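You operate a simulated robot arm through the tools that you are given. There is no shell and no other tool.

Carry out the task below with a simulated robot arm. There is one attempt and no reset: what you move stays moved.

TASK
Empty the white jug through the funnel into the Job 95 tin.
Fine: put jug and funnel back and stand the tin on the grey mat. Set down upright: white jug, what you pick out.

It is judged by the outcome, as a careful person would: the job done as asked, and still so three seconds after it is handed in. It fails if anything else is knocked over, pushed out of place, dropped, spilled or broken.

THE ROBOT
A 6-joint arm with a two-finger parallel gripper, fixed in place. Base frame: the origin is on the floor under the middle of its stand, x ahead of it, y to its left, z up; the work surface is at about z = 0.84. Readings come in m, degrees, newtons and seconds.
With the tool pointing down near the work surface it reaches from about 0.38 to 0.88 m from the base axis. Its first joint turns from -115.0 to 115.0 degrees. Payload 3.43 kg.
The tool frame sits at the grasp point between the pads (the TCP): z along the fingers, y along the line on which they close. The tips reach 0.034 m beyond it. Largest opening 0.128 m; finger width 0.024, thickness 0.012; the body of the gripper, 0.048 by 0.13 m, starts 0.096 m behind the TCP.
Orientation is told as [roll, pitch, yaw] about the base's x, y, z axes, in that order, counted from this pose: with the fingers straight down and closing along the base's y, the tool's x points along the base's -x, its y along +y and its z along -z.

THE INTERFACE
- The arm moves only by the tool servo_tool. Its argument "targets" is one flat list of numbers, 7 for each row, row after row: the closure in counts, from 0 (fully open) to 255 (shut), then the shift along the tool's x, y, z in m, then the turn, a rotation vector about the tool's x, y, z in degrees. In form: [grip, tx, ty, tz, rx, ry, rz, grip, tx, ty, tz, rx, ry, rz, ...]. A call has 1 to 20 rows; each row shifts and turns the commanded pose from where the row before left it, along the tool's axes as they then stand. Rows are played at 5 a second. More than 0.05 m and 8.6 degrees between two rows, or a gripper value outside its range, and nothing of the call is played. Where a pose cannot be reached the arm comes as near as it can. A force on the tool above 70 N (or 10 N above the force at the start of the call, whichever is more), or a blocked arm, ends the call early, and 0.2 s more pass. The fingers move at their own pace (about 0.108 m/s each) and stop on an object; they squeeze with about 44 N. The grip force told is the motor's: it shows also when the fingers shut on nothing. Time passes only in rows, and 0.2 s behind the last, so rows that do not move let the fingers close. It gives the time, the measured TCP pose, the force on the tool (base axes), the opening and the grip force at its end, in the units of the frame above (readings bear some noise), with the torque about the TCP (base axes, N m) and any sound that the robot's microphone picked up.
- Cameras (640 x 400 px; columns grow to the right, rows downward): "scene" is fixed at [0.4009, -0.5002, 1.5902]; the picture's right is [0.93, -0.37, 0.00], its down [-0.25, -0.63, -0.74] and it looks along [0.27, 0.68, -0.68] (base axes); focal length 340 px, centre (320, 200). "wrist" rides on the gripper at [0.076, -0.011, -0.16] in the tool frame; the picture's right is [0.15, 0.99, 0.00], its down [-0.88, 0.13, -0.46] and it looks along [-0.45, 0.07, 0.89] (tool axes); focal length 234 px, centre (320, 200). There is no depth. A picture from a camera that has moved, and an enlarged one, comes with that camera's place and axes in the base frame and with its lens.
- snapshot(camera): a new picture of that camera. It takes no simulated time.
- move_column(by): moves the trunk up (or, below 0, down) by that many m; the arm rides with it, the base frame stays. It gives what a move gives, with no picture.
- close_up(camera, box): a new picture of the part [left, top, right, bottom] of that camera's present view, enlarged. It takes no simulated time.
- close_job(): hands the job in; it is judged then, once.

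Nothing tells you positions but the pictures and the camera data. Unless the task says otherwise, let go and move clear before handing in.

The tools are called after ">>>" by a JSON object that holds its "api" and its "payload". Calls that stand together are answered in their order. servo_tool: Moves the arm, as the interface text tells. Its arguments: {"type":"object","properties":{"targets":{"type":"array"}},"required":["targets"]} The other tools are called the same way: move_column (by) moves the trunk up or down; snapshot (camera) takes a picture; close_up (camera, box) takes an enlarged picture of a part of a camera's view; close_job () hands the job in.

At the start:

```text
time: 0.0
tcp_pos: [0.5417, 0.1716, 1.1977]
tool_rot: [0.0, 0.0, 0.0]
contact_force: [-0.4, 0.0, 0.5]
torque: [0.03, -0.01, 0.01]
grip_width: 0.128
grasp_force: 0.2
trunk travel left (down, up): [-0.575, 0.215]
```

scene: 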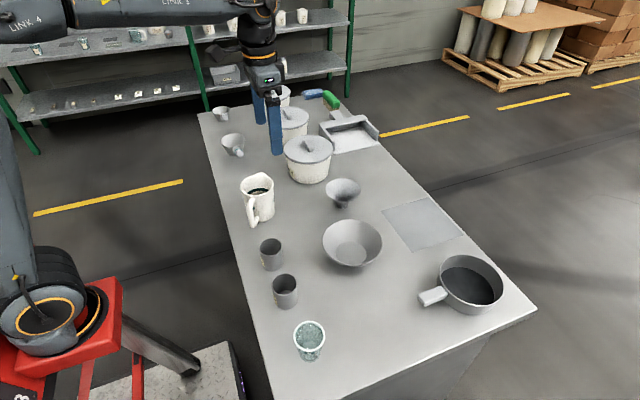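
wrist: 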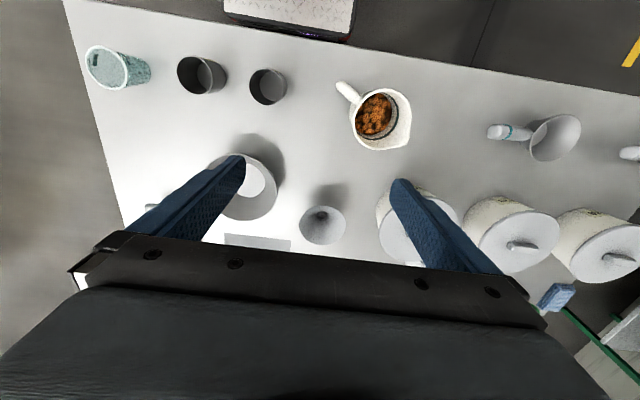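

I see a work table with a white jug (with brown contents), a small funnel, a bowl, two grey tins/cups, a teal cup, lidded pots, a pan, a brush and dustpan, and a grey mat. I'll look closer to find which tin is "Job 95" before moving.

>>> {"api": "close_up", "payload": {"camera": "scene", "box": [220, 160, 400, 272]}}

>>> {"api": "close_up", "payload": {"camera": "scene", "box": [230, 230, 350, 370]}}

>>> {"api": "close_up", "payload": {"camera": "scene", "box": [200, 80, 390, 190]}}

>>> {"api": "close_up", "payload": {"camera": "wrist", "box": [60, 20, 320, 180]}}

>>> {"api": "close_up", "payload": {"camera": "wrist", "box": [320, 60, 640, 280]}}

```text
3.56 times, centred on (310, 216) of scene
camera zoom: at [0.4009, -0.5002, 1.5902], right [0.93, -0.37, 0.0], down [-0.25, -0.63, -0.74], along [0.27, 0.68, -0.68], focal length 1209 px, centre (356, 143)
```

zoom: 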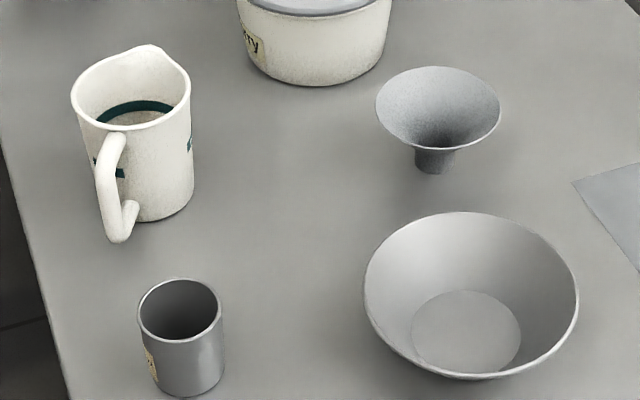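

```text
2.86 times, centred on (290, 300) of scene
camera zoom: at [0.4009, -0.5002, 1.5902], right [0.93, -0.37, 0.0], down [-0.25, -0.63, -0.74], along [0.27, 0.68, -0.68], focal length 971 px, centre (406, -86)
```

zoom: 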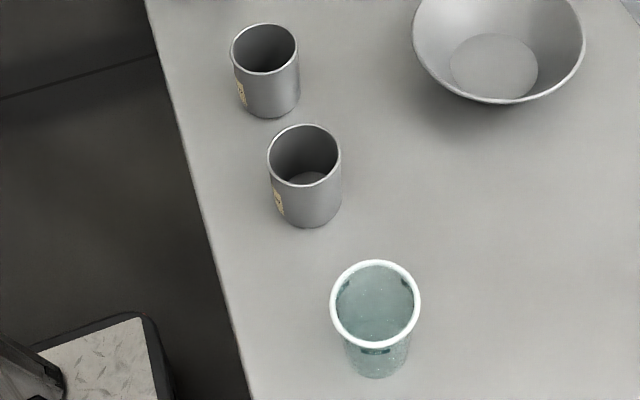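

```text
3.37 times, centred on (295, 135) of scene
camera zoom: at [0.4009, -0.5002, 1.5902], right [0.93, -0.37, 0.0], down [-0.25, -0.63, -0.74], along [0.27, 0.68, -0.68], focal length 1145 px, centre (404, 419)
```

zoom: 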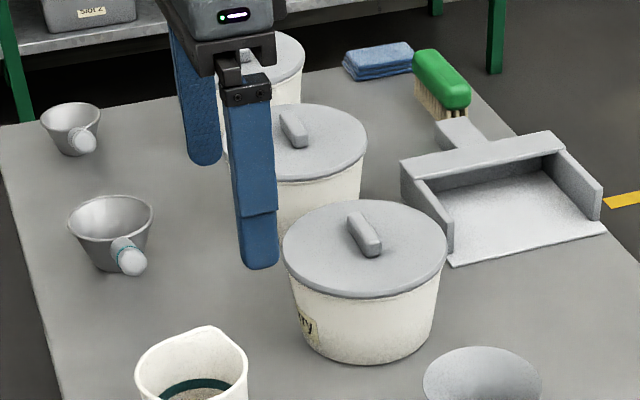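

```text
2.46 times, centred on (190, 100) of wrist
camera zoom: at [0.4648, 0.1605, 1.3563], right [-0.15, 0.99, 0.0], down [0.88, 0.13, 0.46], along [0.45, 0.07, -0.89], focal length 576 px, centre (640, 446)
```

zoom: 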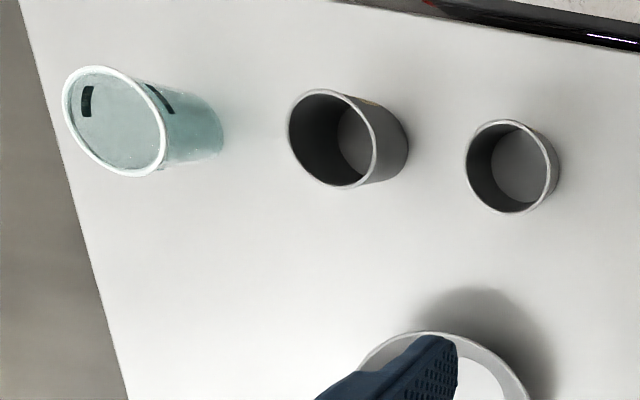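

```text
1.82 times, centred on (480, 170) of wrist
camera zoom: at [0.4648, 0.1605, 1.3563], right [-0.15, 0.99, 0.0], down [0.88, 0.13, 0.46], along [0.45, 0.07, -0.89], focal length 426 px, centre (29, 254)
```

zoom: 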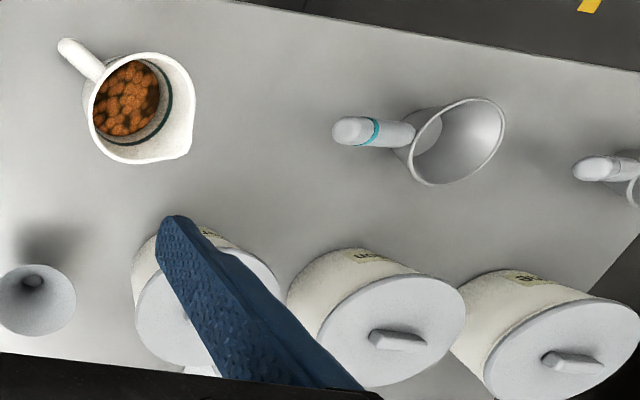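

The jug holds brown pellets. The two small grey tins at about (0.49, 0.065) and (0.49, -0.056) have labels facing the robot, which I can't read yet. I'll bring the wrist camera low in front of them to read the labels.

>>> {"api": "servo_tool", "payload": {"targets": [0, 0.0174, -0.0246, 0.0311, 0, 0, 0, 0, 0.0174, -0.0246, 0.0311, 0, 0, 0, 0, 0.0174, -0.0246, 0.0311, 0, -8, 0, 0, 0, 0, 0, 0, -8, 0, 0, 0, 0, 0, 0, -8, 0, 0, 0, 0, 0, 0, -8, 0, 0, 0, 0, 0, 0, -8, 0]}}

>>> {"api": "snapshot", "payload": {"camera": "wrist"}}

>>> {"api": "snapshot", "payload": {"camera": "scene"}}

```text
time: 1.6
tcp_pos: [0.4952, 0.0998, 1.1021]
tool_rot: [0.0, -40.0, 0.0]
contact_force: [0.0, -0.2, -0.4]
torque: [-0.03, 0.02, -0.01]
grip_width: 0.1283
grasp_force: 0.1
out of reach, approached as far as the arm can: row 7
trunk travel left (down, up): [-0.575, 0.215]
```

```text
taken
camera wrist: at [0.3336, 0.0888, 1.1739], right [-0.11, 0.99, -0.09], down [0.38, 0.13, 0.92], along [0.92, 0.07, -0.39], focal length 234 px, centre (320, 200)
```

wrist: 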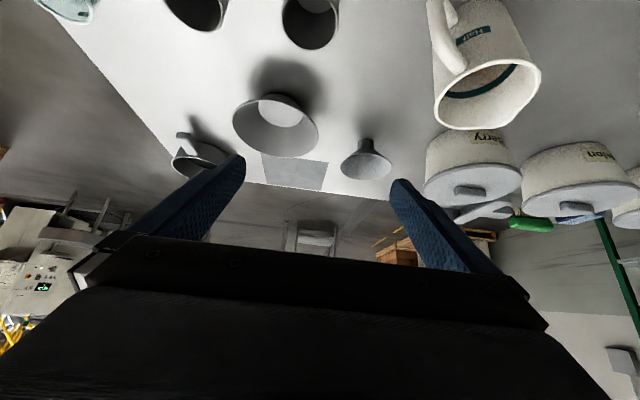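

```text
taken
```

scene: 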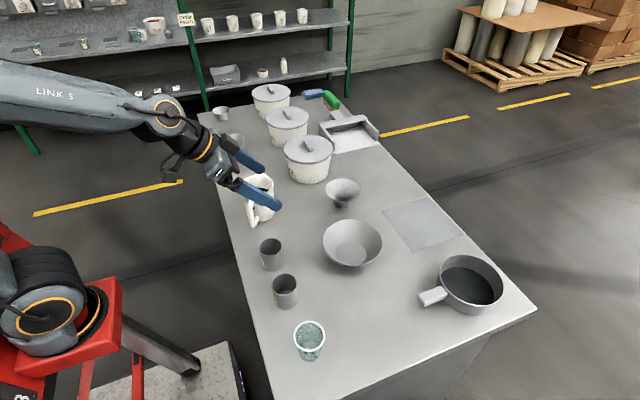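

The tins are just at the top edge of the wrist view. I'll pull the arm back a little and then lower the trunk so that the camera faces the labels.

>>> {"api": "servo_tool", "payload": {"targets": [0, 0.0306, -0.025, -0.0257, 0, 0, 0, 0, 0.0306, -0.025, -0.0257, 0, 0, 0, 0, 0.0, -0.03, 0.0, 0, 5, 0]}}

>>> {"api": "move_column", "payload": {"by": -0.1}}

>>> {"api": "snapshot", "payload": {"camera": "wrist"}}

>>> {"api": "snapshot", "payload": {"camera": "scene"}}

```text
time: 2.4
tcp_pos: [0.4835, 0.0456, 1.0675]
tool_rot: [0.1, -35.0, -0.1]
contact_force: [-0.5, 0.9, 0.2]
torque: [-0.01, -0.03, 0.0]
grip_width: 0.1281
grasp_force: 0.1
out of reach, approached as far as the arm can: row 1, 2
trunk travel left (down, up): [-0.575, 0.215]
```

```text
time: 3.7
tcp_pos: [0.5087, 0.0441, 0.9673]
tool_rot: [0.1, -34.9, 0.1]
contact_force: [-0.5, -0.3, -0.5]
torque: [-0.02, 0.03, -0.02]
grip_width: 0.1282
grasp_force: 0.0
trunk travel left (down, up): [-0.475, 0.315]
```

```text
taken
camera wrist: at [0.3549, 0.0346, 1.0544], right [-0.12, 0.99, -0.08], down [0.46, 0.13, 0.88], along [0.88, 0.07, -0.47], focal length 234 px, centre (320, 200)
```

wrist: 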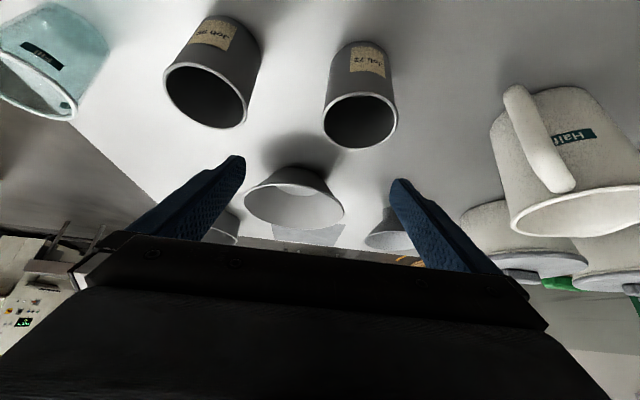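

```text
taken
```

scene: 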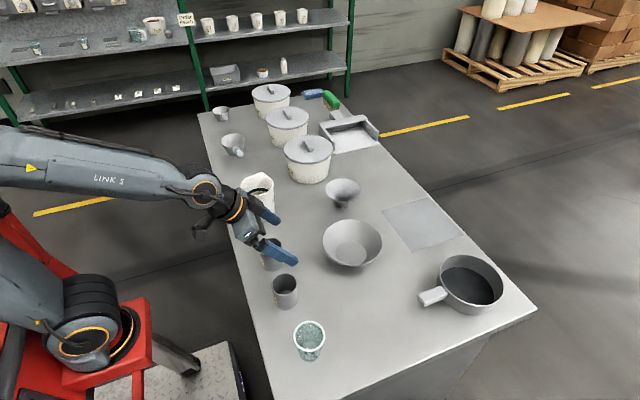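

>>> {"api": "close_up", "payload": {"camera": "wrist", "box": [150, 0, 280, 80]}}

>>> {"api": "close_up", "payload": {"camera": "wrist", "box": [310, 20, 440, 100]}}

>>> {"api": "close_up", "payload": {"camera": "wrist", "box": [470, 60, 640, 260]}}

>>> {"api": "close_up", "payload": {"camera": "wrist", "box": [150, 0, 420, 170]}}

```text
4.92 times, centred on (215, 40) of wrist
camera zoom: at [0.3549, 0.0346, 1.0544], right [-0.12, 0.99, -0.08], down [0.46, 0.13, 0.88], along [0.88, 0.07, -0.47], focal length 1153 px, centre (837, 988)
```

zoom: 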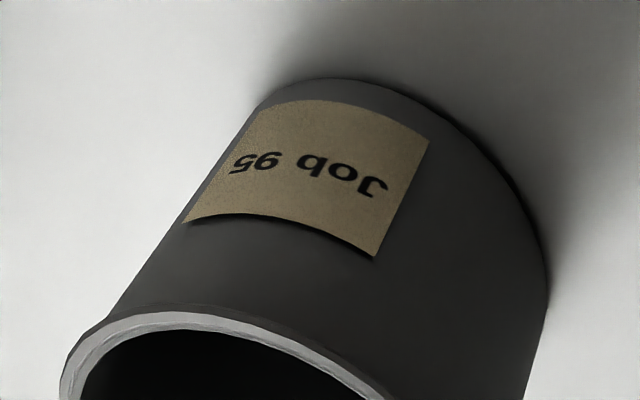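

```text
4.92 times, centred on (375, 60) of wrist
camera zoom: at [0.3549, 0.0346, 1.0544], right [-0.12, 0.99, -0.08], down [0.46, 0.13, 0.88], along [0.88, 0.07, -0.47], focal length 1153 px, centre (49, 889)
```

zoom: 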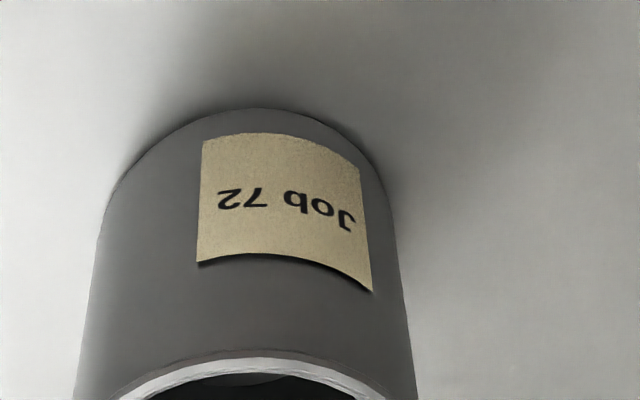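

```text
2.00 times, centred on (555, 160) of wrist
camera zoom: at [0.3549, 0.0346, 1.0544], right [-0.12, 0.99, -0.08], down [0.46, 0.13, 0.88], along [0.88, 0.07, -0.47], focal length 468 px, centre (-150, 280)
```

zoom: 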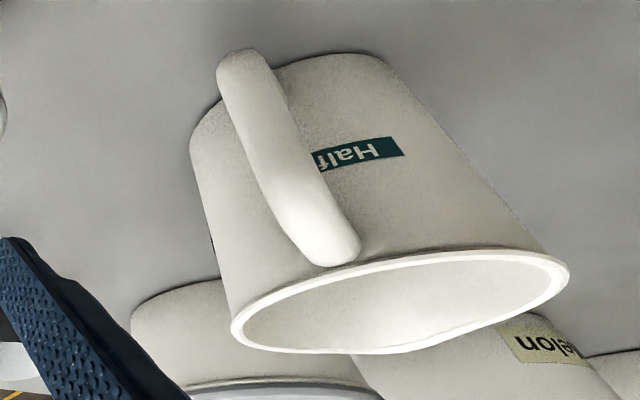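

```text
2.35 times, centred on (285, 85) of wrist
camera zoom: at [0.3549, 0.0346, 1.0544], right [-0.12, 0.99, -0.08], down [0.46, 0.13, 0.88], along [0.88, 0.07, -0.47], focal length 551 px, centre (402, 471)
```

zoom: 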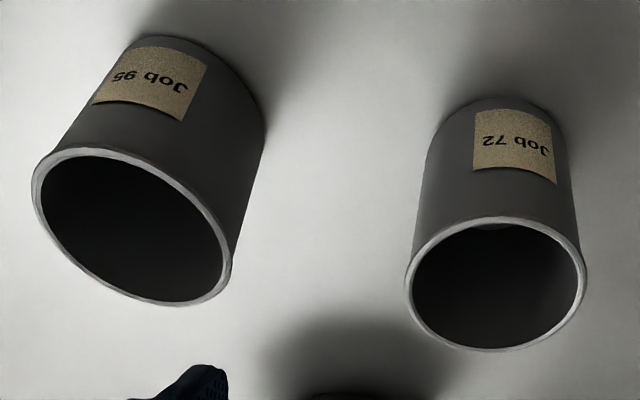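

The tin nearer the teal cup, at about (0.489, -0.052) with its rim at z≈0.905, is marked "Job 95". The other one is Job 72. I plan to move the empty Job 95 tin to the mat first, so I'll raise the trunk and test a tilted grasp pose above the tin.

>>> {"api": "move_column", "payload": {"by": 0.12}}

>>> {"api": "servo_tool", "payload": {"targets": [60, 0.0163, -0.032, 0.0118, 0, 0, 0, 60, 0.0163, -0.032, 0.0118, 0, 0, 0, 60, 0.0163, -0.032, 0.0118, 0, 0, 0, 60, 0, 0, 0, 0, 0, 0]}}

>>> {"api": "snapshot", "payload": {"camera": "wrist"}}

>>> {"api": "snapshot", "payload": {"camera": "scene"}}

```text
time: 5.2
tcp_pos: [0.5086, 0.0448, 1.0879]
tool_rot: [0.1, -34.9, 0.0]
contact_force: [-0.3, 0.2, -0.2]
torque: [0.02, -0.01, 0.0]
grip_width: 0.128
grasp_force: 0.0
trunk travel left (down, up): [-0.595, 0.195]
```

```text
time: 6.2
tcp_pos: [0.4881, -0.0505, 1.0307]
tool_rot: [0.0, -34.9, -0.1]
contact_force: [0.1, 0.4, -0.1]
torque: [0.0, 0.01, 0.0]
grip_width: 0.0979
grasp_force: 0.0
trunk travel left (down, up): [-0.595, 0.195]
```

```text
taken
camera wrist: at [0.3345, -0.0614, 1.1176], right [-0.12, 0.99, -0.08], down [0.46, 0.13, 0.88], along [0.88, 0.07, -0.47], focal length 234 px, centre (320, 200)
```

wrist: 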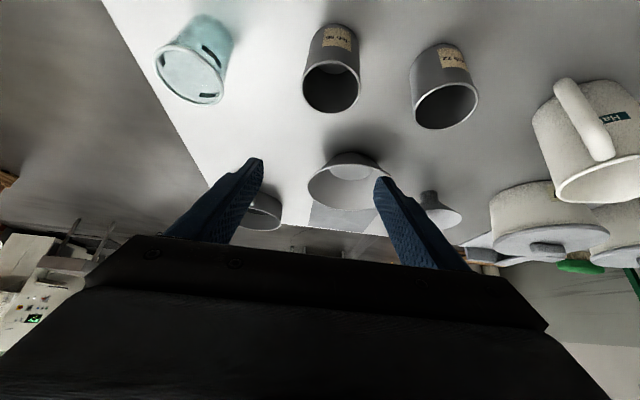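

```text
taken
```

scene: 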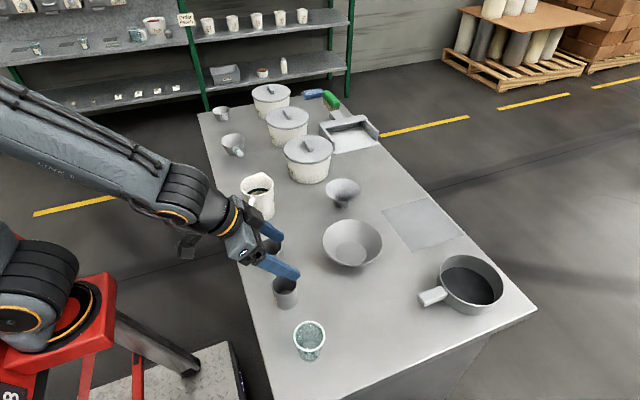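

The tilted pose is reachable and the gripper is centred over the Job 95 tin with the fingers clear on both sides. I'll lower the trunk straight down around the tin.

>>> {"api": "move_column", "payload": {"by": -0.143}}

>>> {"api": "snapshot", "payload": {"camera": "wrist"}}

>>> {"api": "close_up", "payload": {"camera": "scene", "box": [210, 200, 370, 300]}}

```text
time: 7.9
tcp_pos: [0.5084, -0.0513, 0.887]
tool_rot: [0.0, -34.8, 0.0]
contact_force: [0.8, 0.0, -0.5]
torque: [0.02, 0.01, 0.0]
grip_width: 0.0979
grasp_force: 0.0
trunk travel left (down, up): [-0.452, 0.338]
```

```text
taken
camera wrist: at [0.3556, -0.0616, 0.975], right [-0.12, 0.99, -0.08], down [0.46, 0.13, 0.88], along [0.88, 0.07, -0.47], focal length 234 px, centre (320, 200)
```

wrist: 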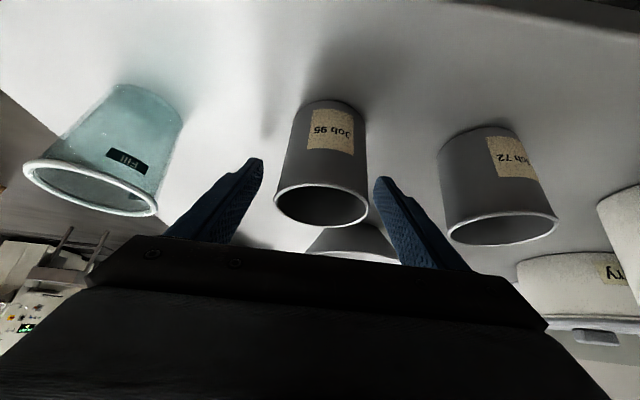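

```text
4.00 times, centred on (290, 250) of scene
camera zoom: at [0.4009, -0.5002, 1.5902], right [0.93, -0.37, 0.0], down [-0.25, -0.63, -0.74], along [0.27, 0.68, -0.68], focal length 1360 px, centre (440, 0)
```

zoom: 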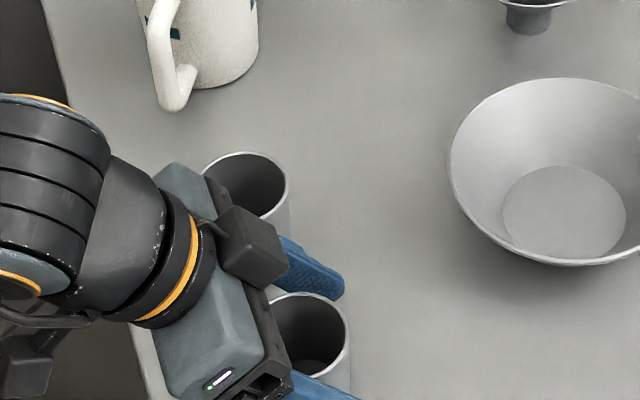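

Lowering shifted the gripper about 2 cm forward to x=0.508. The tin is at x≈0.489 and sits untouched between the fingers, so I'll move back to x≈0.49 before closing.

>>> {"api": "servo_tool", "payload": {"targets": [60, 0.0078, 0, -0.0054, 0, 0, 0, 60, 0.0078, 0, -0.0054, 0, 0, 0, 60, 0, 0, 0, 0, 0, 0]}}

>>> {"api": "snapshot", "payload": {"camera": "wrist"}}

```text
time: 8.7
tcp_pos: [0.5032, -0.0531, 0.8959]
tool_rot: [0.0, -34.7, 0.0]
contact_force: [-0.5, -0.2, -0.3]
torque: [-0.02, 0.0, 0.0]
grip_width: 0.098
grasp_force: 0.0
out of reach, approached as far as the arm can: row 1, 2
trunk travel left (down, up): [-0.452, 0.338]
```

```text
taken
camera wrist: at [0.3498, -0.0643, 0.9833], right [-0.12, 0.99, -0.08], down [0.46, 0.13, 0.88], along [0.88, 0.07, -0.48], focal length 234 px, centre (320, 200)
```

wrist: 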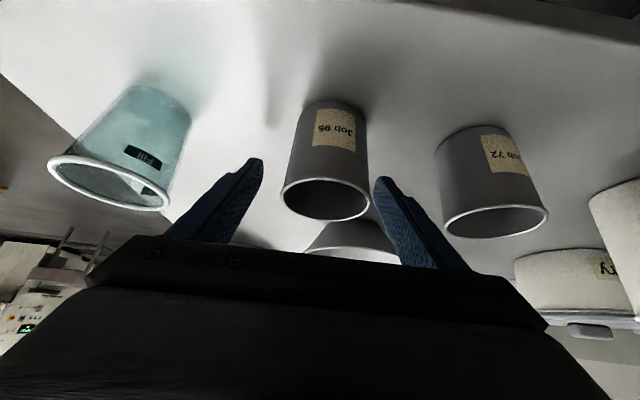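

The arm can't get back to x=0.49 at this tilt. I'll reduce the forward tilt to 20°, which should ease the reach and still extend to the mat, and then centre on the tin.

>>> {"api": "servo_tool", "payload": {"targets": [60, 0, 0, 0, 0, 7.4, 0, 60, 0, 0, 0, 0, 7.3, 0, 60, 0.0085, 0.0005, 0.002, 0, 0, 0, 60, 0.0085, 0.0005, 0.002, 0, 0, 0, 60, 0, 0, 0, 0, 0, 0]}}

>>> {"api": "snapshot", "payload": {"camera": "wrist"}}

>>> {"api": "close_up", "payload": {"camera": "scene", "box": [210, 220, 370, 320]}}

```text
time: 9.9
tcp_pos: [0.4887, -0.0509, 0.8856]
tool_rot: [0.0, -20.0, 0.1]
contact_force: [-0.3, 0.1, 0.6]
torque: [0.0, 0.04, -0.01]
grip_width: 0.0981
grasp_force: 0.0
trunk travel left (down, up): [-0.452, 0.338]
```

```text
taken
camera wrist: at [0.3622, -0.0631, 1.0091], right [-0.14, 0.99, -0.05], down [0.67, 0.13, 0.73], along [0.73, 0.07, -0.68], focal length 234 px, centre (320, 200)
```

wrist: 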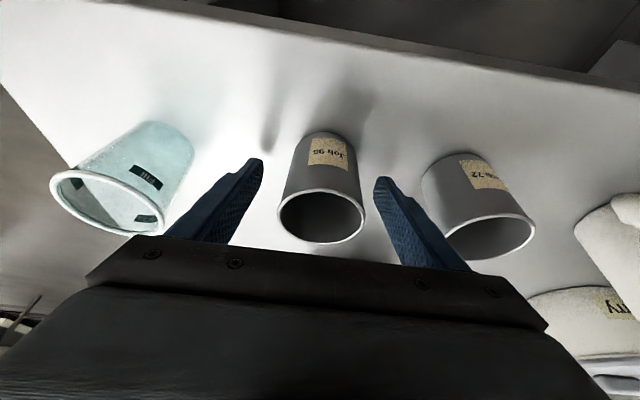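

```text
4.00 times, centred on (290, 270) of scene
camera zoom: at [0.4009, -0.5002, 1.5902], right [0.93, -0.37, 0.0], down [-0.25, -0.63, -0.74], along [0.27, 0.68, -0.68], focal length 1360 px, centre (440, -80)
```

zoom: 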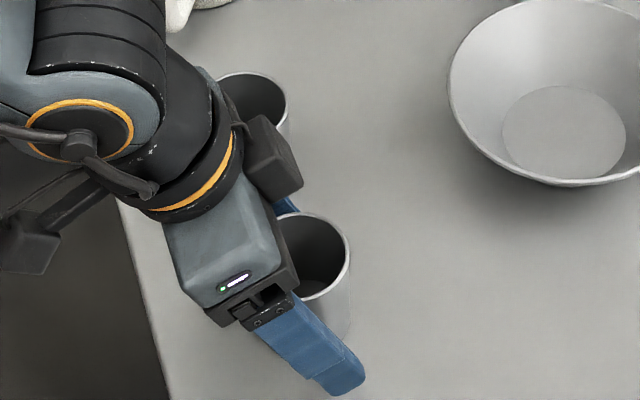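

The gripper is centred on the tin at (0.489, -0.051), with a finger on each side. I'll close on it and lift a little to check the hold.

>>> {"api": "servo_tool", "payload": {"targets": [150, 0, 0, 0, 0, 0, 0, 170, 0, 0, 0, 0, 0, 0, 180, 0, 0, 0, 0, 0, 0, 180, 0, 0, 0, 0, 0, 0]}}

>>> {"api": "move_column", "payload": {"by": 0.1}}

>>> {"api": "snapshot", "payload": {"camera": "wrist"}}

>>> {"api": "snapshot", "payload": {"camera": "scene"}}

```text
time: 10.9
tcp_pos: [0.4882, -0.0526, 0.8855]
tool_rot: [0.1, -20.1, 0.0]
contact_force: [0.4, 1.0, 0.6]
torque: [0.0, -0.01, 0.01]
grip_width: 0.0586
grasp_force: 44.0
trunk travel left (down, up): [-0.452, 0.338]
```

```text
time: 12.2
tcp_pos: [0.4894, -0.0526, 0.9851]
tool_rot: [-0.1, -20.1, 0.0]
contact_force: [-0.2, -0.2, -0.6]
torque: [0.01, 0.01, 0.03]
grip_width: 0.0587
grasp_force: 44.3
trunk travel left (down, up): [-0.552, 0.238]
```

```text
taken
camera wrist: at [0.3622, -0.063, 1.1091], right [-0.14, 0.99, -0.05], down [0.67, 0.13, 0.73], along [0.73, 0.07, -0.68], focal length 234 px, centre (320, 200)
```

wrist: 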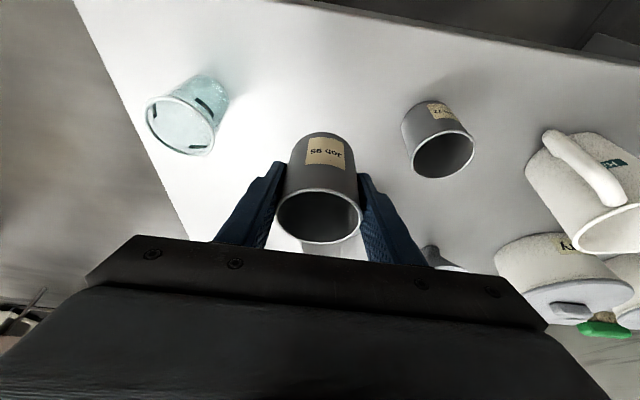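

```text
taken
```

scene: 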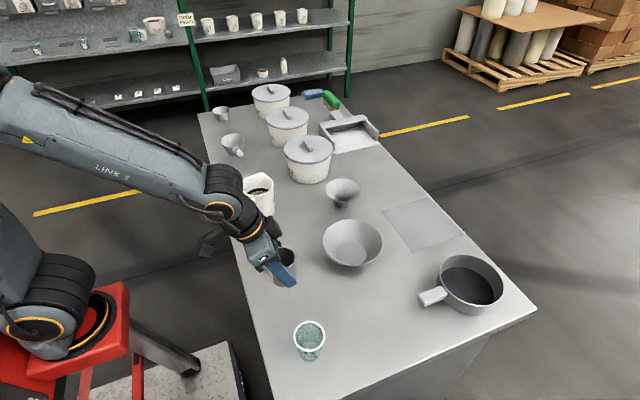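

The Job 95 tin is held firmly and lifted, with its bottom at about z=0.94. I'll carry it over the bowl (rim at about 0.893) to above the grey mat, near (0.91, 0.05).

>>> {"api": "servo_tool", "payload": {"targets": [180, -0.0069, 0, -0.0188, 0, 0, 0, 180, -0.03958, 0.01025, 0.01449, 0, 0, 0, 180, -0.03958, 0.01025, 0.01449, 0, 0, 0, 180, -0.03958, 0.01025, 0.01449, 0, 0, 0, 180, -0.03958, 0.01025, 0.01449, 0, 0, 0, 180, -0.03958, 0.01025, 0.01449, 0, 0, 0, 180, -0.03958, 0.01025, 0.01449, 0, 0, 0, 180, -0.03958, 0.01025, 0.01449, 0, 0, 0, 180, -0.03958, 0.01025, 0.01449, 0, 0, 0, 180, -0.03958, 0.01025, 0.01449, 0, 0, 0, 180, -0.03958, 0.01025, 0.01449, 0, 0, 0, 180, 0, 0, 0, 0, 0, 0]}}

>>> {"api": "snapshot", "payload": {"camera": "wrist"}}

>>> {"api": "snapshot", "payload": {"camera": "scene"}}

```text
time: 14.8
tcp_pos: [0.9106, 0.0498, 1.0054]
tool_rot: [-0.1, -20.2, 0.0]
contact_force: [1.0, -0.9, -0.8]
torque: [0.0, -0.03, -0.03]
grip_width: 0.0583
grasp_force: 44.1
trunk travel left (down, up): [-0.552, 0.238]
```

```text
taken
camera wrist: at [0.7845, 0.0384, 1.1277], right [-0.14, 0.99, -0.05], down [0.67, 0.13, 0.73], along [0.73, 0.07, -0.68], focal length 234 px, centre (320, 200)
```

wrist: 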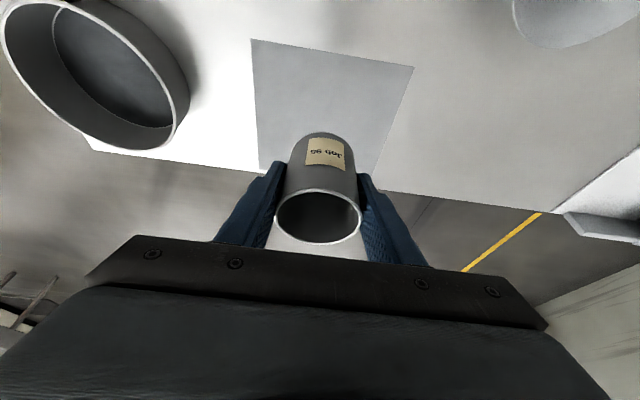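

```text
taken
```

scene: 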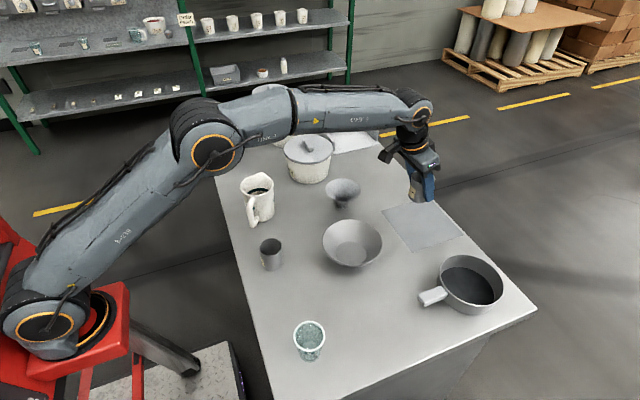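

The gripper is over the mat, whose near edge is at x≈0.862 and which spans y from -0.038 to 0.139. I'll lower the tin to just above the mat.

>>> {"api": "move_column", "payload": {"by": -0.113}}

>>> {"api": "servo_tool", "payload": {"targets": [180, 0.0007, 0, 0.0019, 0, 0, 0, 180, 0, 0, 0, 0, 0, 0]}}

>>> {"api": "snapshot", "payload": {"camera": "wrist"}}

>>> {"api": "close_up", "payload": {"camera": "scene", "box": [360, 160, 480, 260]}}

```text
time: 16.3
tcp_pos: [0.9106, 0.0498, 0.8933]
tool_rot: [0.0, -20.2, 0.0]
contact_force: [-0.5, 0.2, -0.1]
torque: [-0.01, 0.0, -0.02]
grip_width: 0.0584
grasp_force: 43.8
trunk travel left (down, up): [-0.439, 0.351]
```

```text
time: 16.9
tcp_pos: [0.9107, 0.05, 0.8918]
tool_rot: [0.1, -20.0, 0.0]
contact_force: [-0.7, -0.6, 0.4]
torque: [0.0, 0.01, -0.03]
grip_width: 0.0587
grasp_force: 44.0
trunk travel left (down, up): [-0.439, 0.351]
```

```text
taken
camera wrist: at [0.7839, 0.0388, 1.0144], right [-0.14, 0.99, -0.05], down [0.67, 0.13, 0.73], along [0.73, 0.07, -0.68], focal length 234 px, centre (320, 200)
```

wrist: 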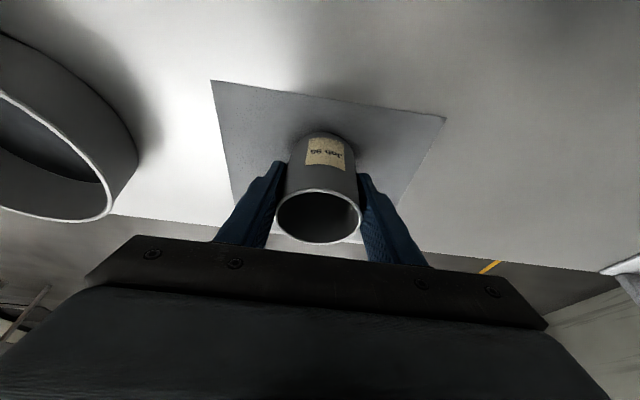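

```text
4.00 times, centred on (420, 210) of scene
camera zoom: at [0.4009, -0.5002, 1.5902], right [0.93, -0.37, 0.0], down [-0.25, -0.63, -0.74], along [0.27, 0.68, -0.68], focal length 1360 px, centre (-80, 160)
```

zoom: 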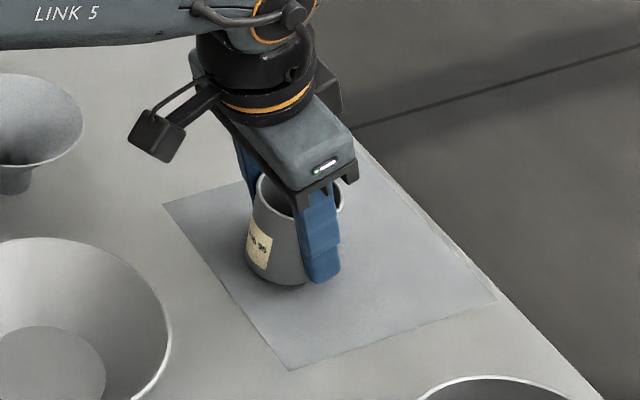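

The tin is just above the mat with no contact yet. I'll lower it in 1 mm steps and watch the force.

>>> {"api": "servo_tool", "payload": {"targets": [180, 0.00034, 0, 0.00094, 0, 0, 0, 180, 0.00034, 0, 0.00094, 0, 0, 0, 180, 0.00034, 0, 0.00094, 0, 0, 0, 180, 0, 0, 0, 0, 0, 0]}}

```text
time: 17.9
tcp_pos: [0.9113, 0.0495, 0.8893]
tool_rot: [0.0, -20.1, 0.0]
contact_force: [0.6, 0.0, -1.1]
torque: [-0.01, 0.01, 0.04]
grip_width: 0.0584
grasp_force: 44.0
trunk travel left (down, up): [-0.439, 0.351]
```

>>> {"api": "servo_tool", "payload": {"targets": [180, 0.00034, 0, 0.00094, 0, 0, 0, 180, 0.00034, 0, 0.00094, 0, 0, 0, 180, 0, 0, 0, 0, 0, 0]}}

```text
time: 18.7
tcp_pos: [0.9094, 0.0503, 0.8863]
tool_rot: [0.0, -20.0, 0.0]
contact_force: [0.0, 0.2, -0.7]
torque: [-0.01, 0.0, -0.02]
grip_width: 0.0585
grasp_force: 44.1
trunk travel left (down, up): [-0.439, 0.351]
```

>>> {"api": "servo_tool", "payload": {"targets": [180, 0.00034, 0, 0.00094, 0, 0, 0, 180, 0, 0, 0, 0, 0, 0]}}

```text
time: 19.3
tcp_pos: [0.9104, 0.0499, 0.8858]
tool_rot: [0.0, -20.1, 0.0]
contact_force: [-0.5, 0.9, 2.0]
torque: [-0.05, -0.01, -0.02]
grip_width: 0.0585
grasp_force: 43.4
trunk travel left (down, up): [-0.439, 0.351]
```

There is now a light upward force of about 2 N, so the tin is standing on the mat. I'll open the fingers and rise straight up.

>>> {"api": "servo_tool", "payload": {"targets": [120, 0, 0, 0, 0, 0, 0, 80, 0, 0, 0, 0, 0, 0, 50, 0, 0, 0, 0, 0, 0, 50, 0, 0, 0, 0, 0, 0]}}

>>> {"api": "move_column", "payload": {"by": 0.17}}

>>> {"api": "snapshot", "payload": {"camera": "wrist"}}

>>> {"api": "snapshot", "payload": {"camera": "scene"}}

```text
time: 20.3
tcp_pos: [0.9118, 0.0494, 0.8869]
tool_rot: [0.0, -20.1, 0.0]
contact_force: [0.4, 1.2, 0.2]
torque: [0.0, -0.01, -0.01]
grip_width: 0.1027
grasp_force: 0.0
trunk travel left (down, up): [-0.439, 0.351]
```

```text
time: 22.2
tcp_pos: [0.9109, 0.0504, 1.0557]
tool_rot: [0.0, -20.1, 0.0]
contact_force: [0.0, -0.3, -1.0]
torque: [-0.01, -0.02, 0.0]
grip_width: 0.1029
grasp_force: 0.0
trunk travel left (down, up): [-0.609, 0.181]
```

```text
taken
camera wrist: at [0.7844, 0.0387, 1.1781], right [-0.14, 0.99, -0.05], down [0.67, 0.13, 0.73], along [0.73, 0.07, -0.68], focal length 234 px, centre (320, 200)
```

wrist: 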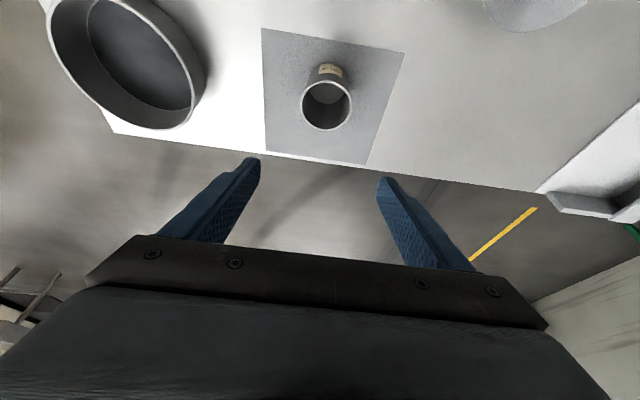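

```text
taken
```

scene: 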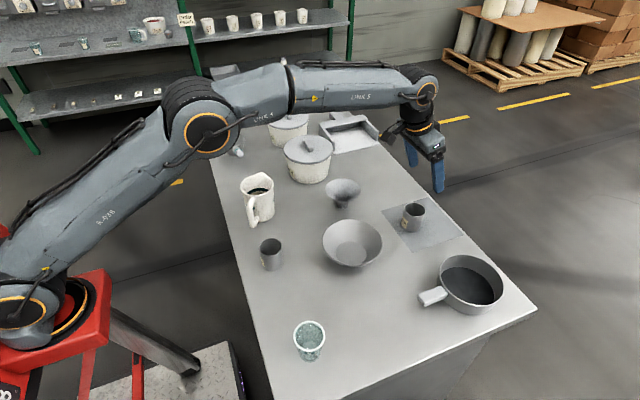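

The tin stands upright on the mat at about (0.911, 0.050). Next I'll move over the funnel at about (0.755, 0.20) to measure it closely.

>>> {"api": "servo_tool", "payload": {"targets": [0, 0.0293, 0.0298, -0.01072, 0, 0, 0, 0, 0.0293, 0.0298, -0.01072, 0, 0, 0, 0, 0.0293, 0.0298, -0.01072, 0, 0, 0, 0, 0.0293, 0.0298, -0.01072, 0, 0, 0, 0, 0.0293, 0.0298, -0.01072, 0, 0, 0, 0, 0, 0, 0, 0, 0, 0]}}

>>> {"api": "snapshot", "payload": {"camera": "wrist"}}

>>> {"api": "close_up", "payload": {"camera": "scene", "box": [290, 140, 450, 250]}}

```text
time: 23.6
tcp_pos: [0.7546, 0.1981, 1.0534]
tool_rot: [0.0, -20.1, 0.0]
contact_force: [0.5, -0.3, 0.7]
torque: [-0.03, 0.01, 0.01]
grip_width: 0.1278
grasp_force: 0.1
trunk travel left (down, up): [-0.609, 0.181]
```

```text
taken
camera wrist: at [0.6288, 0.1875, 1.1774], right [-0.14, 0.99, -0.05], down [0.67, 0.13, 0.73], along [0.73, 0.07, -0.68], focal length 234 px, centre (320, 200)
```

wrist: 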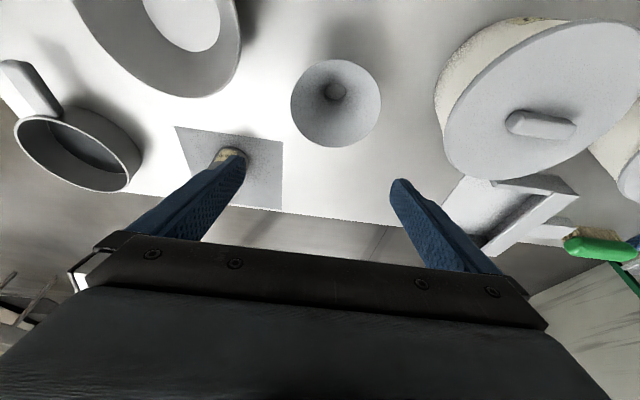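

```text
3.64 times, centred on (370, 195) of scene
camera zoom: at [0.4009, -0.5002, 1.5902], right [0.93, -0.37, 0.0], down [-0.25, -0.63, -0.74], along [0.27, 0.68, -0.68], focal length 1236 px, centre (138, 218)
```

zoom: 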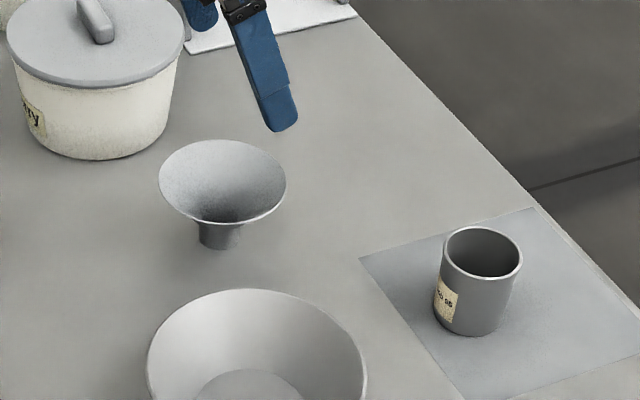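

The funnel's rim centre measures at about (0.761, 0.212, 0.897), with a rim diameter of about 0.108. I'll centre above it and lower to just above the rim for another look.

>>> {"api": "servo_tool", "payload": {"targets": [0, -0.0088, 0.0139, 0.0032, 0, 0, 0, 0, 0, 0, 0, 0, 0, 0]}}

>>> {"api": "move_column", "payload": {"by": -0.1}}

>>> {"api": "snapshot", "payload": {"camera": "wrist"}}

>>> {"api": "close_up", "payload": {"camera": "scene", "box": [290, 120, 410, 220]}}

```text
time: 24.2
tcp_pos: [0.7655, 0.2127, 1.0546]
tool_rot: [0.0, -20.1, 0.0]
contact_force: [-1.1, -0.3, 0.9]
torque: [0.01, 0.03, -0.01]
grip_width: 0.1281
grasp_force: 0.1
trunk travel left (down, up): [-0.609, 0.181]
```

```text
time: 25.5
tcp_pos: [0.7646, 0.2129, 0.9555]
tool_rot: [0.0, -20.2, 0.0]
contact_force: [-0.6, 0.1, 0.4]
torque: [0.03, 0.01, -0.02]
grip_width: 0.1278
grasp_force: 0.0
trunk travel left (down, up): [-0.509, 0.281]
```

```text
taken
camera wrist: at [0.6377, 0.2018, 1.0787], right [-0.14, 0.99, -0.05], down [0.67, 0.13, 0.73], along [0.73, 0.07, -0.68], focal length 234 px, centre (320, 200)
```

wrist: 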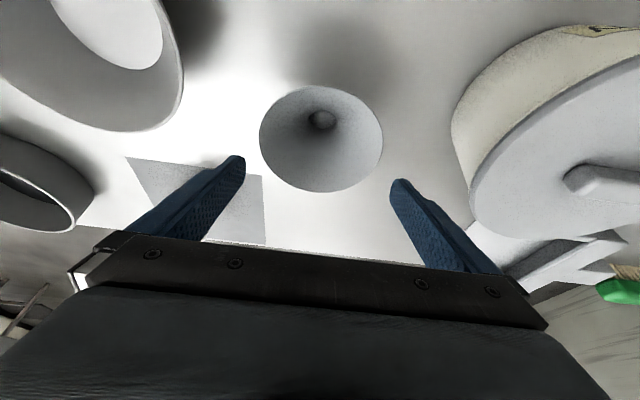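

```text
4.00 times, centred on (350, 170) of scene
camera zoom: at [0.4009, -0.5002, 1.5902], right [0.93, -0.37, 0.0], down [-0.25, -0.63, -0.74], along [0.27, 0.68, -0.68], focal length 1360 px, centre (200, 320)
```

zoom: 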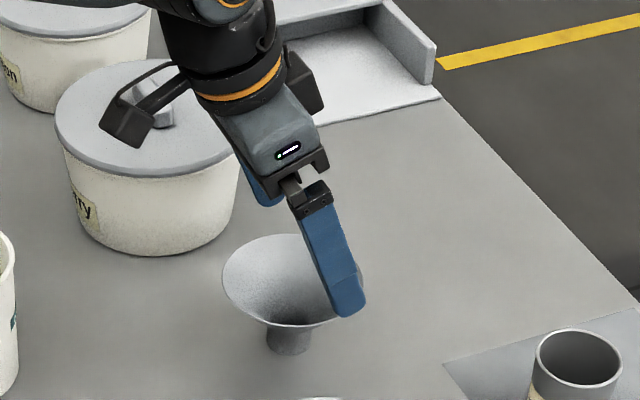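

The measurement holds: the funnel is centred between the fingers at about (0.762, 0.212) with roughly 8 mm clearance each side. I'll lower so the pads are level with the rim and close gently.

>>> {"api": "move_column", "payload": {"by": -0.064}}

>>> {"api": "snapshot", "payload": {"camera": "wrist"}}

>>> {"api": "close_up", "payload": {"camera": "scene", "box": [290, 140, 410, 220]}}

```text
time: 26.6
tcp_pos: [0.7641, 0.2134, 0.8916]
tool_rot: [0.0, -20.2, 0.0]
contact_force: [0.5, 0.1, -0.2]
torque: [-0.03, 0.01, 0.02]
grip_width: 0.1277
grasp_force: 0.1
trunk travel left (down, up): [-0.445, 0.345]
```

```text
taken
camera wrist: at [0.6377, 0.2019, 1.0146], right [-0.14, 0.99, -0.05], down [0.67, 0.13, 0.73], along [0.73, 0.07, -0.68], focal length 234 px, centre (320, 200)
```

wrist: 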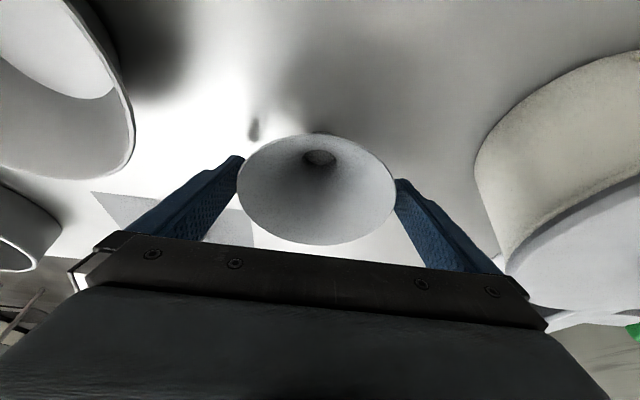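

```text
5.00 times, centred on (350, 180) of scene
camera zoom: at [0.4009, -0.5002, 1.5902], right [0.93, -0.37, 0.0], down [-0.25, -0.63, -0.74], along [0.27, 0.68, -0.68], focal length 1700 px, centre (170, 300)
```

zoom: 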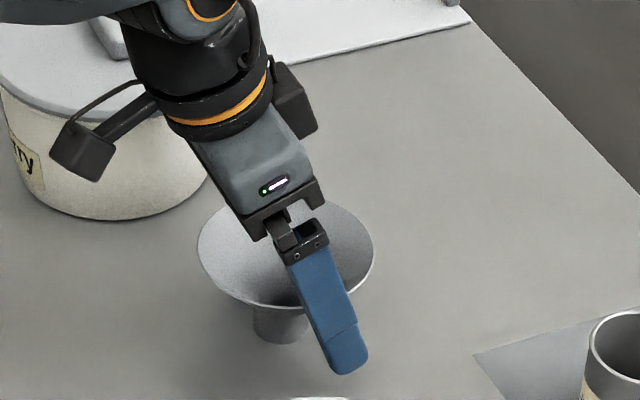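

The rim (z≈0.90) sits between the pads. I'll close on it.

>>> {"api": "servo_tool", "payload": {"targets": [30, 0, 0, 0, 0, 0, 0, 60, 0, 0, 0, 0, 0, 0, 80, 0, 0, 0, 0, 0, 0, 80, 0, 0, 0, 0, 0, 0]}}

>>> {"api": "snapshot", "payload": {"camera": "wrist"}}

>>> {"api": "close_up", "payload": {"camera": "scene", "box": [290, 140, 410, 220]}}

```text
time: 27.6
tcp_pos: [0.7644, 0.2118, 0.8916]
tool_rot: [0.0, -20.2, 0.0]
contact_force: [0.4, 1.1, 1.3]
torque: [0.08, 0.0, -0.02]
grip_width: 0.1085
grasp_force: 44.0
trunk travel left (down, up): [-0.445, 0.345]
```

```text
taken
camera wrist: at [0.6377, 0.2018, 1.0144], right [-0.14, 0.99, -0.05], down [0.67, 0.13, 0.73], along [0.73, 0.07, -0.68], focal length 234 px, centre (320, 200)
```

wrist: 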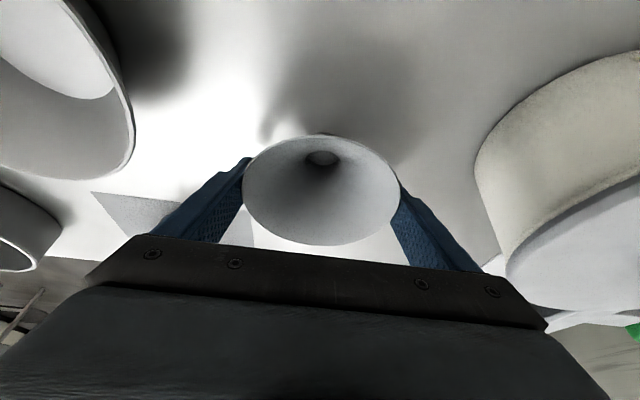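

```text
5.00 times, centred on (350, 180) of scene
camera zoom: at [0.4009, -0.5002, 1.5902], right [0.93, -0.37, 0.0], down [-0.25, -0.63, -0.74], along [0.27, 0.68, -0.68], focal length 1700 px, centre (170, 300)
```

zoom: 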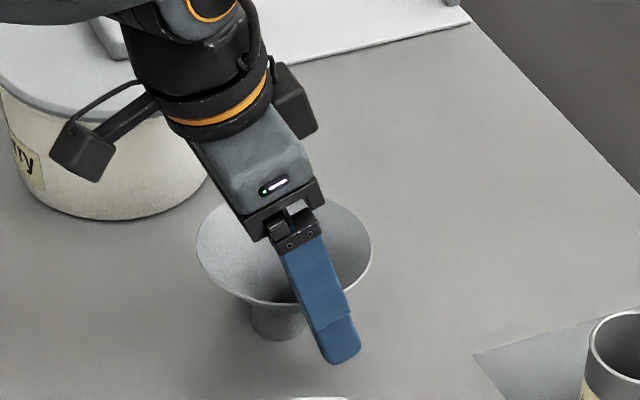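

The funnel is held at its rim (width 0.1085) with the TCP at (0.7644, 0.2120, 0.8916), which I'll use later to put it back. I'll lift and check that it hangs upright.

>>> {"api": "move_column", "payload": {"by": 0.15}}

>>> {"api": "snapshot", "payload": {"camera": "wrist"}}

>>> {"api": "close_up", "payload": {"camera": "scene", "box": [290, 80, 470, 220]}}

```text
time: 29.3
tcp_pos: [0.764, 0.2134, 1.0409]
tool_rot: [0.0, -20.1, 0.0]
contact_force: [0.1, 1.2, -1.5]
torque: [0.0, 0.0, 0.02]
grip_width: 0.1083
grasp_force: 43.8
trunk travel left (down, up): [-0.595, 0.195]
```

```text
taken
camera wrist: at [0.6378, 0.2018, 1.1641], right [-0.14, 0.99, -0.05], down [0.67, 0.13, 0.73], along [0.73, 0.07, -0.68], focal length 234 px, centre (320, 200)
```

wrist: 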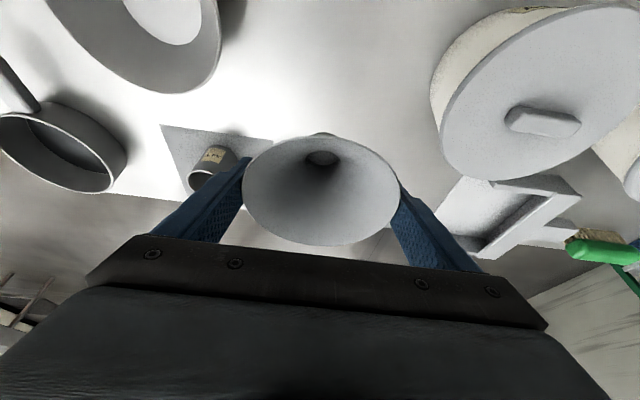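

```text
2.86 times, centred on (380, 150) of scene
camera zoom: at [0.4009, -0.5002, 1.5902], right [0.93, -0.37, 0.0], down [-0.25, -0.63, -0.74], along [0.27, 0.68, -0.68], focal length 971 px, centre (149, 343)
```

zoom: 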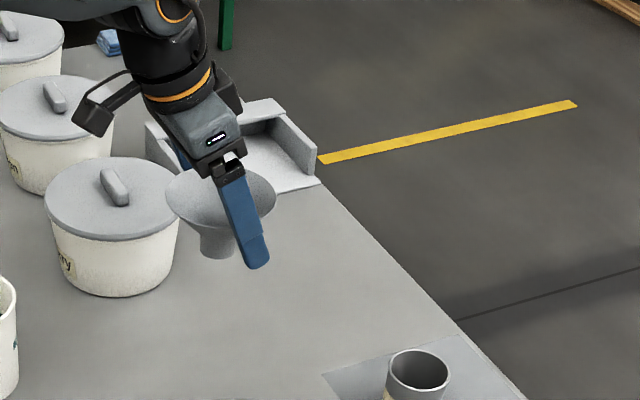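

The funnel hangs upright in the grip. Its axis is about 7 mm behind the TCP in x, and its outlet is about 52 mm below the TCP. I'll carry it to above the tin at (0.910, 0.0505).

>>> {"api": "servo_tool", "payload": {"targets": [80, -0.02395, -0.02708, 0.00877, 0, 0, 0, 80, -0.02395, -0.02708, 0.00877, 0, 0, 0, 80, -0.02395, -0.02708, 0.00877, 0, 0, 0, 80, -0.02395, -0.02708, 0.00877, 0, 0, 0, 80, -0.02395, -0.02708, 0.00877, 0, 0, 0, 80, -0.02395, -0.02708, 0.00877, 0, 0, 0, 80, 0, 0, 0, 0, 0, 0]}}

>>> {"api": "snapshot", "payload": {"camera": "wrist"}}

>>> {"api": "close_up", "payload": {"camera": "scene", "box": [350, 130, 510, 250]}}

```text
time: 30.9
tcp_pos: [0.9164, 0.0492, 1.0416]
tool_rot: [0.0, -20.0, 0.1]
contact_force: [-0.8, -0.3, -1.1]
torque: [-0.01, 0.0, -0.02]
grip_width: 0.1084
grasp_force: 43.9
trunk travel left (down, up): [-0.595, 0.195]
```

```text
taken
camera wrist: at [0.7901, 0.0377, 1.1646], right [-0.14, 0.99, -0.05], down [0.67, 0.13, 0.73], along [0.73, 0.07, -0.68], focal length 234 px, centre (320, 200)
```

wrist: 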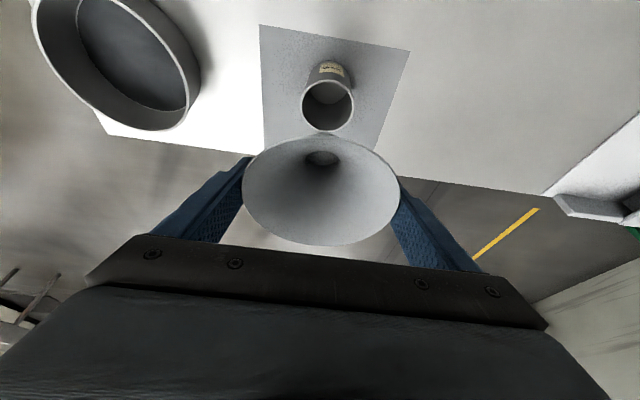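

```text
3.33 times, centred on (430, 190) of scene
camera zoom: at [0.4009, -0.5002, 1.5902], right [0.93, -0.37, 0.0], down [-0.25, -0.63, -0.74], along [0.27, 0.68, -0.68], focal length 1133 px, centre (-47, 233)
```

zoom: 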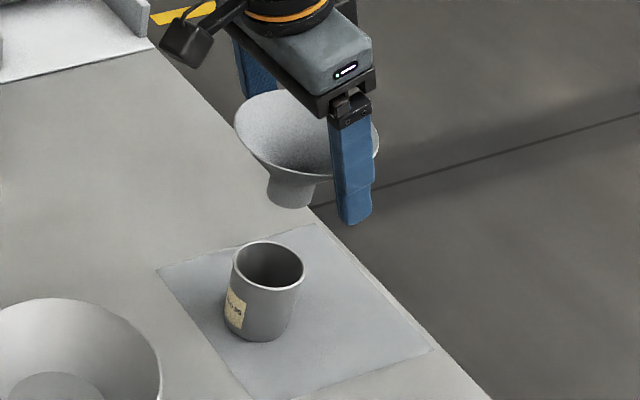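

The funnel is above the tin, needing only about a 2.5 mm shift in +y. I'll adjust, lower to just above the tin rim and check.

>>> {"api": "servo_tool", "payload": {"targets": [80, 0, 0.0025, 0, 0, 0, 0, 80, 0, 0, 0, 0, 0, 0]}}

>>> {"api": "move_column", "payload": {"by": -0.073}}

>>> {"api": "snapshot", "payload": {"camera": "wrist"}}

>>> {"api": "close_up", "payload": {"camera": "scene", "box": [370, 150, 490, 240]}}

```text
time: 31.5
tcp_pos: [0.916, 0.0519, 1.0416]
tool_rot: [0.1, -20.1, -0.1]
contact_force: [-0.4, -0.1, 0.1]
torque: [-0.01, -0.03, 0.02]
grip_width: 0.1086
grasp_force: 44.4
trunk travel left (down, up): [-0.595, 0.195]
```

```text
time: 32.6
tcp_pos: [0.918, 0.0525, 0.9689]
tool_rot: [0.0, -20.2, 0.0]
contact_force: [0.1, 0.0, -0.6]
torque: [-0.01, -0.01, 0.01]
grip_width: 0.1087
grasp_force: 43.8
trunk travel left (down, up): [-0.522, 0.268]
```

```text
taken
camera wrist: at [0.7905, 0.0416, 1.0915], right [-0.14, 0.99, -0.05], down [0.67, 0.13, 0.73], along [0.73, 0.07, -0.68], focal length 234 px, centre (320, 200)
```

wrist: 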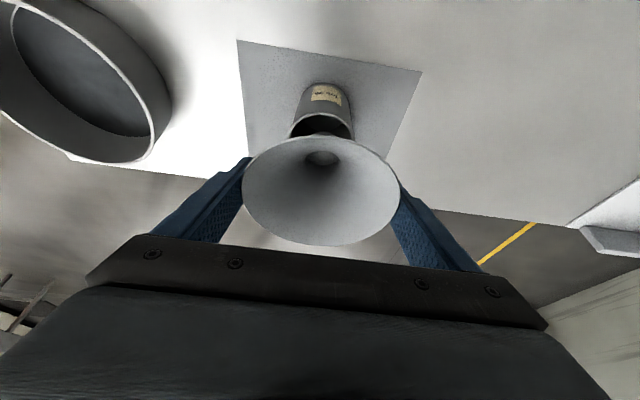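

```text
4.44 times, centred on (430, 195) of scene
camera zoom: at [0.4009, -0.5002, 1.5902], right [0.93, -0.37, 0.0], down [-0.25, -0.63, -0.74], along [0.27, 0.68, -0.68], focal length 1511 px, centre (-169, 222)
```

zoom: 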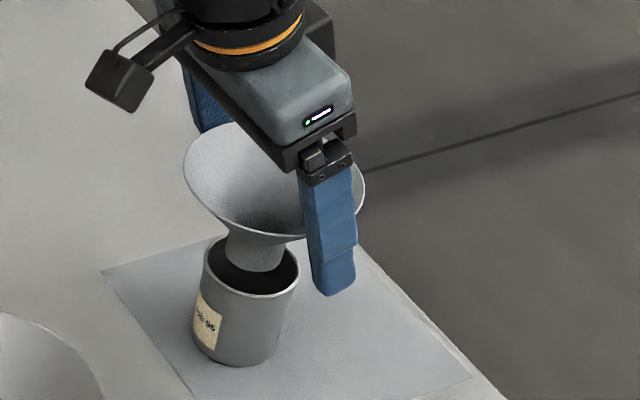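

The outlet is centred over the tin's opening. I'll lower in small steps, watching the force until the cone seats on the tin rim.

>>> {"api": "servo_tool", "payload": {"targets": [80, 0.00103, -0.0003, 0.00282, 0, 0, 0, 80, 0.00103, -0.0003, 0.00282, 0, 0, 0, 80, 0.00103, -0.0003, 0.00282, 0, 0, 0, 80, 0.00103, -0.0003, 0.00282, 0, 0, 0, 80, 0.00103, 0, 0.00282, 0, 0, 0, 80, 0.00103, 0, 0.00282, 0, 0, 0, 80, 0.00103, 0, 0.00282, 0, 0, 0, 80, 0.00103, 0, 0.00282, 0, 0, 0, 80, 0, 0, 0, 0, 0, 0]}}

>>> {"api": "close_up", "payload": {"camera": "scene", "box": [370, 150, 490, 240]}}

```text
time: 34.6
tcp_pos: [0.9171, 0.0512, 0.944]
tool_rot: [-0.1, -20.0, 0.0]
contact_force: [-0.3, -0.2, -0.6]
torque: [-0.01, 0.01, -0.03]
grip_width: 0.1086
grasp_force: 44.0
trunk travel left (down, up): [-0.522, 0.268]
```

```text
4.44 times, centred on (430, 195) of scene
camera zoom: at [0.4009, -0.5002, 1.5902], right [0.93, -0.37, 0.0], down [-0.25, -0.63, -0.74], along [0.27, 0.68, -0.68], focal length 1511 px, centre (-169, 222)
```

zoom: 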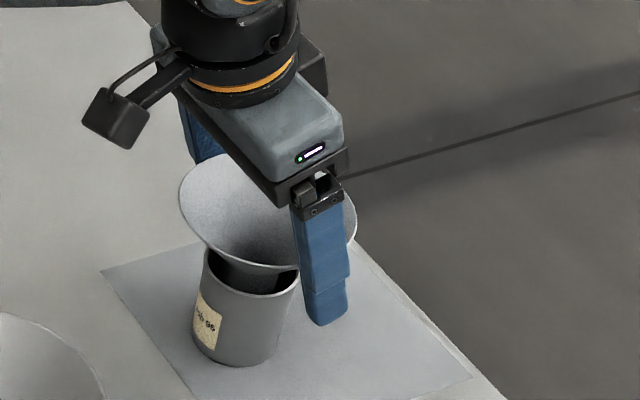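

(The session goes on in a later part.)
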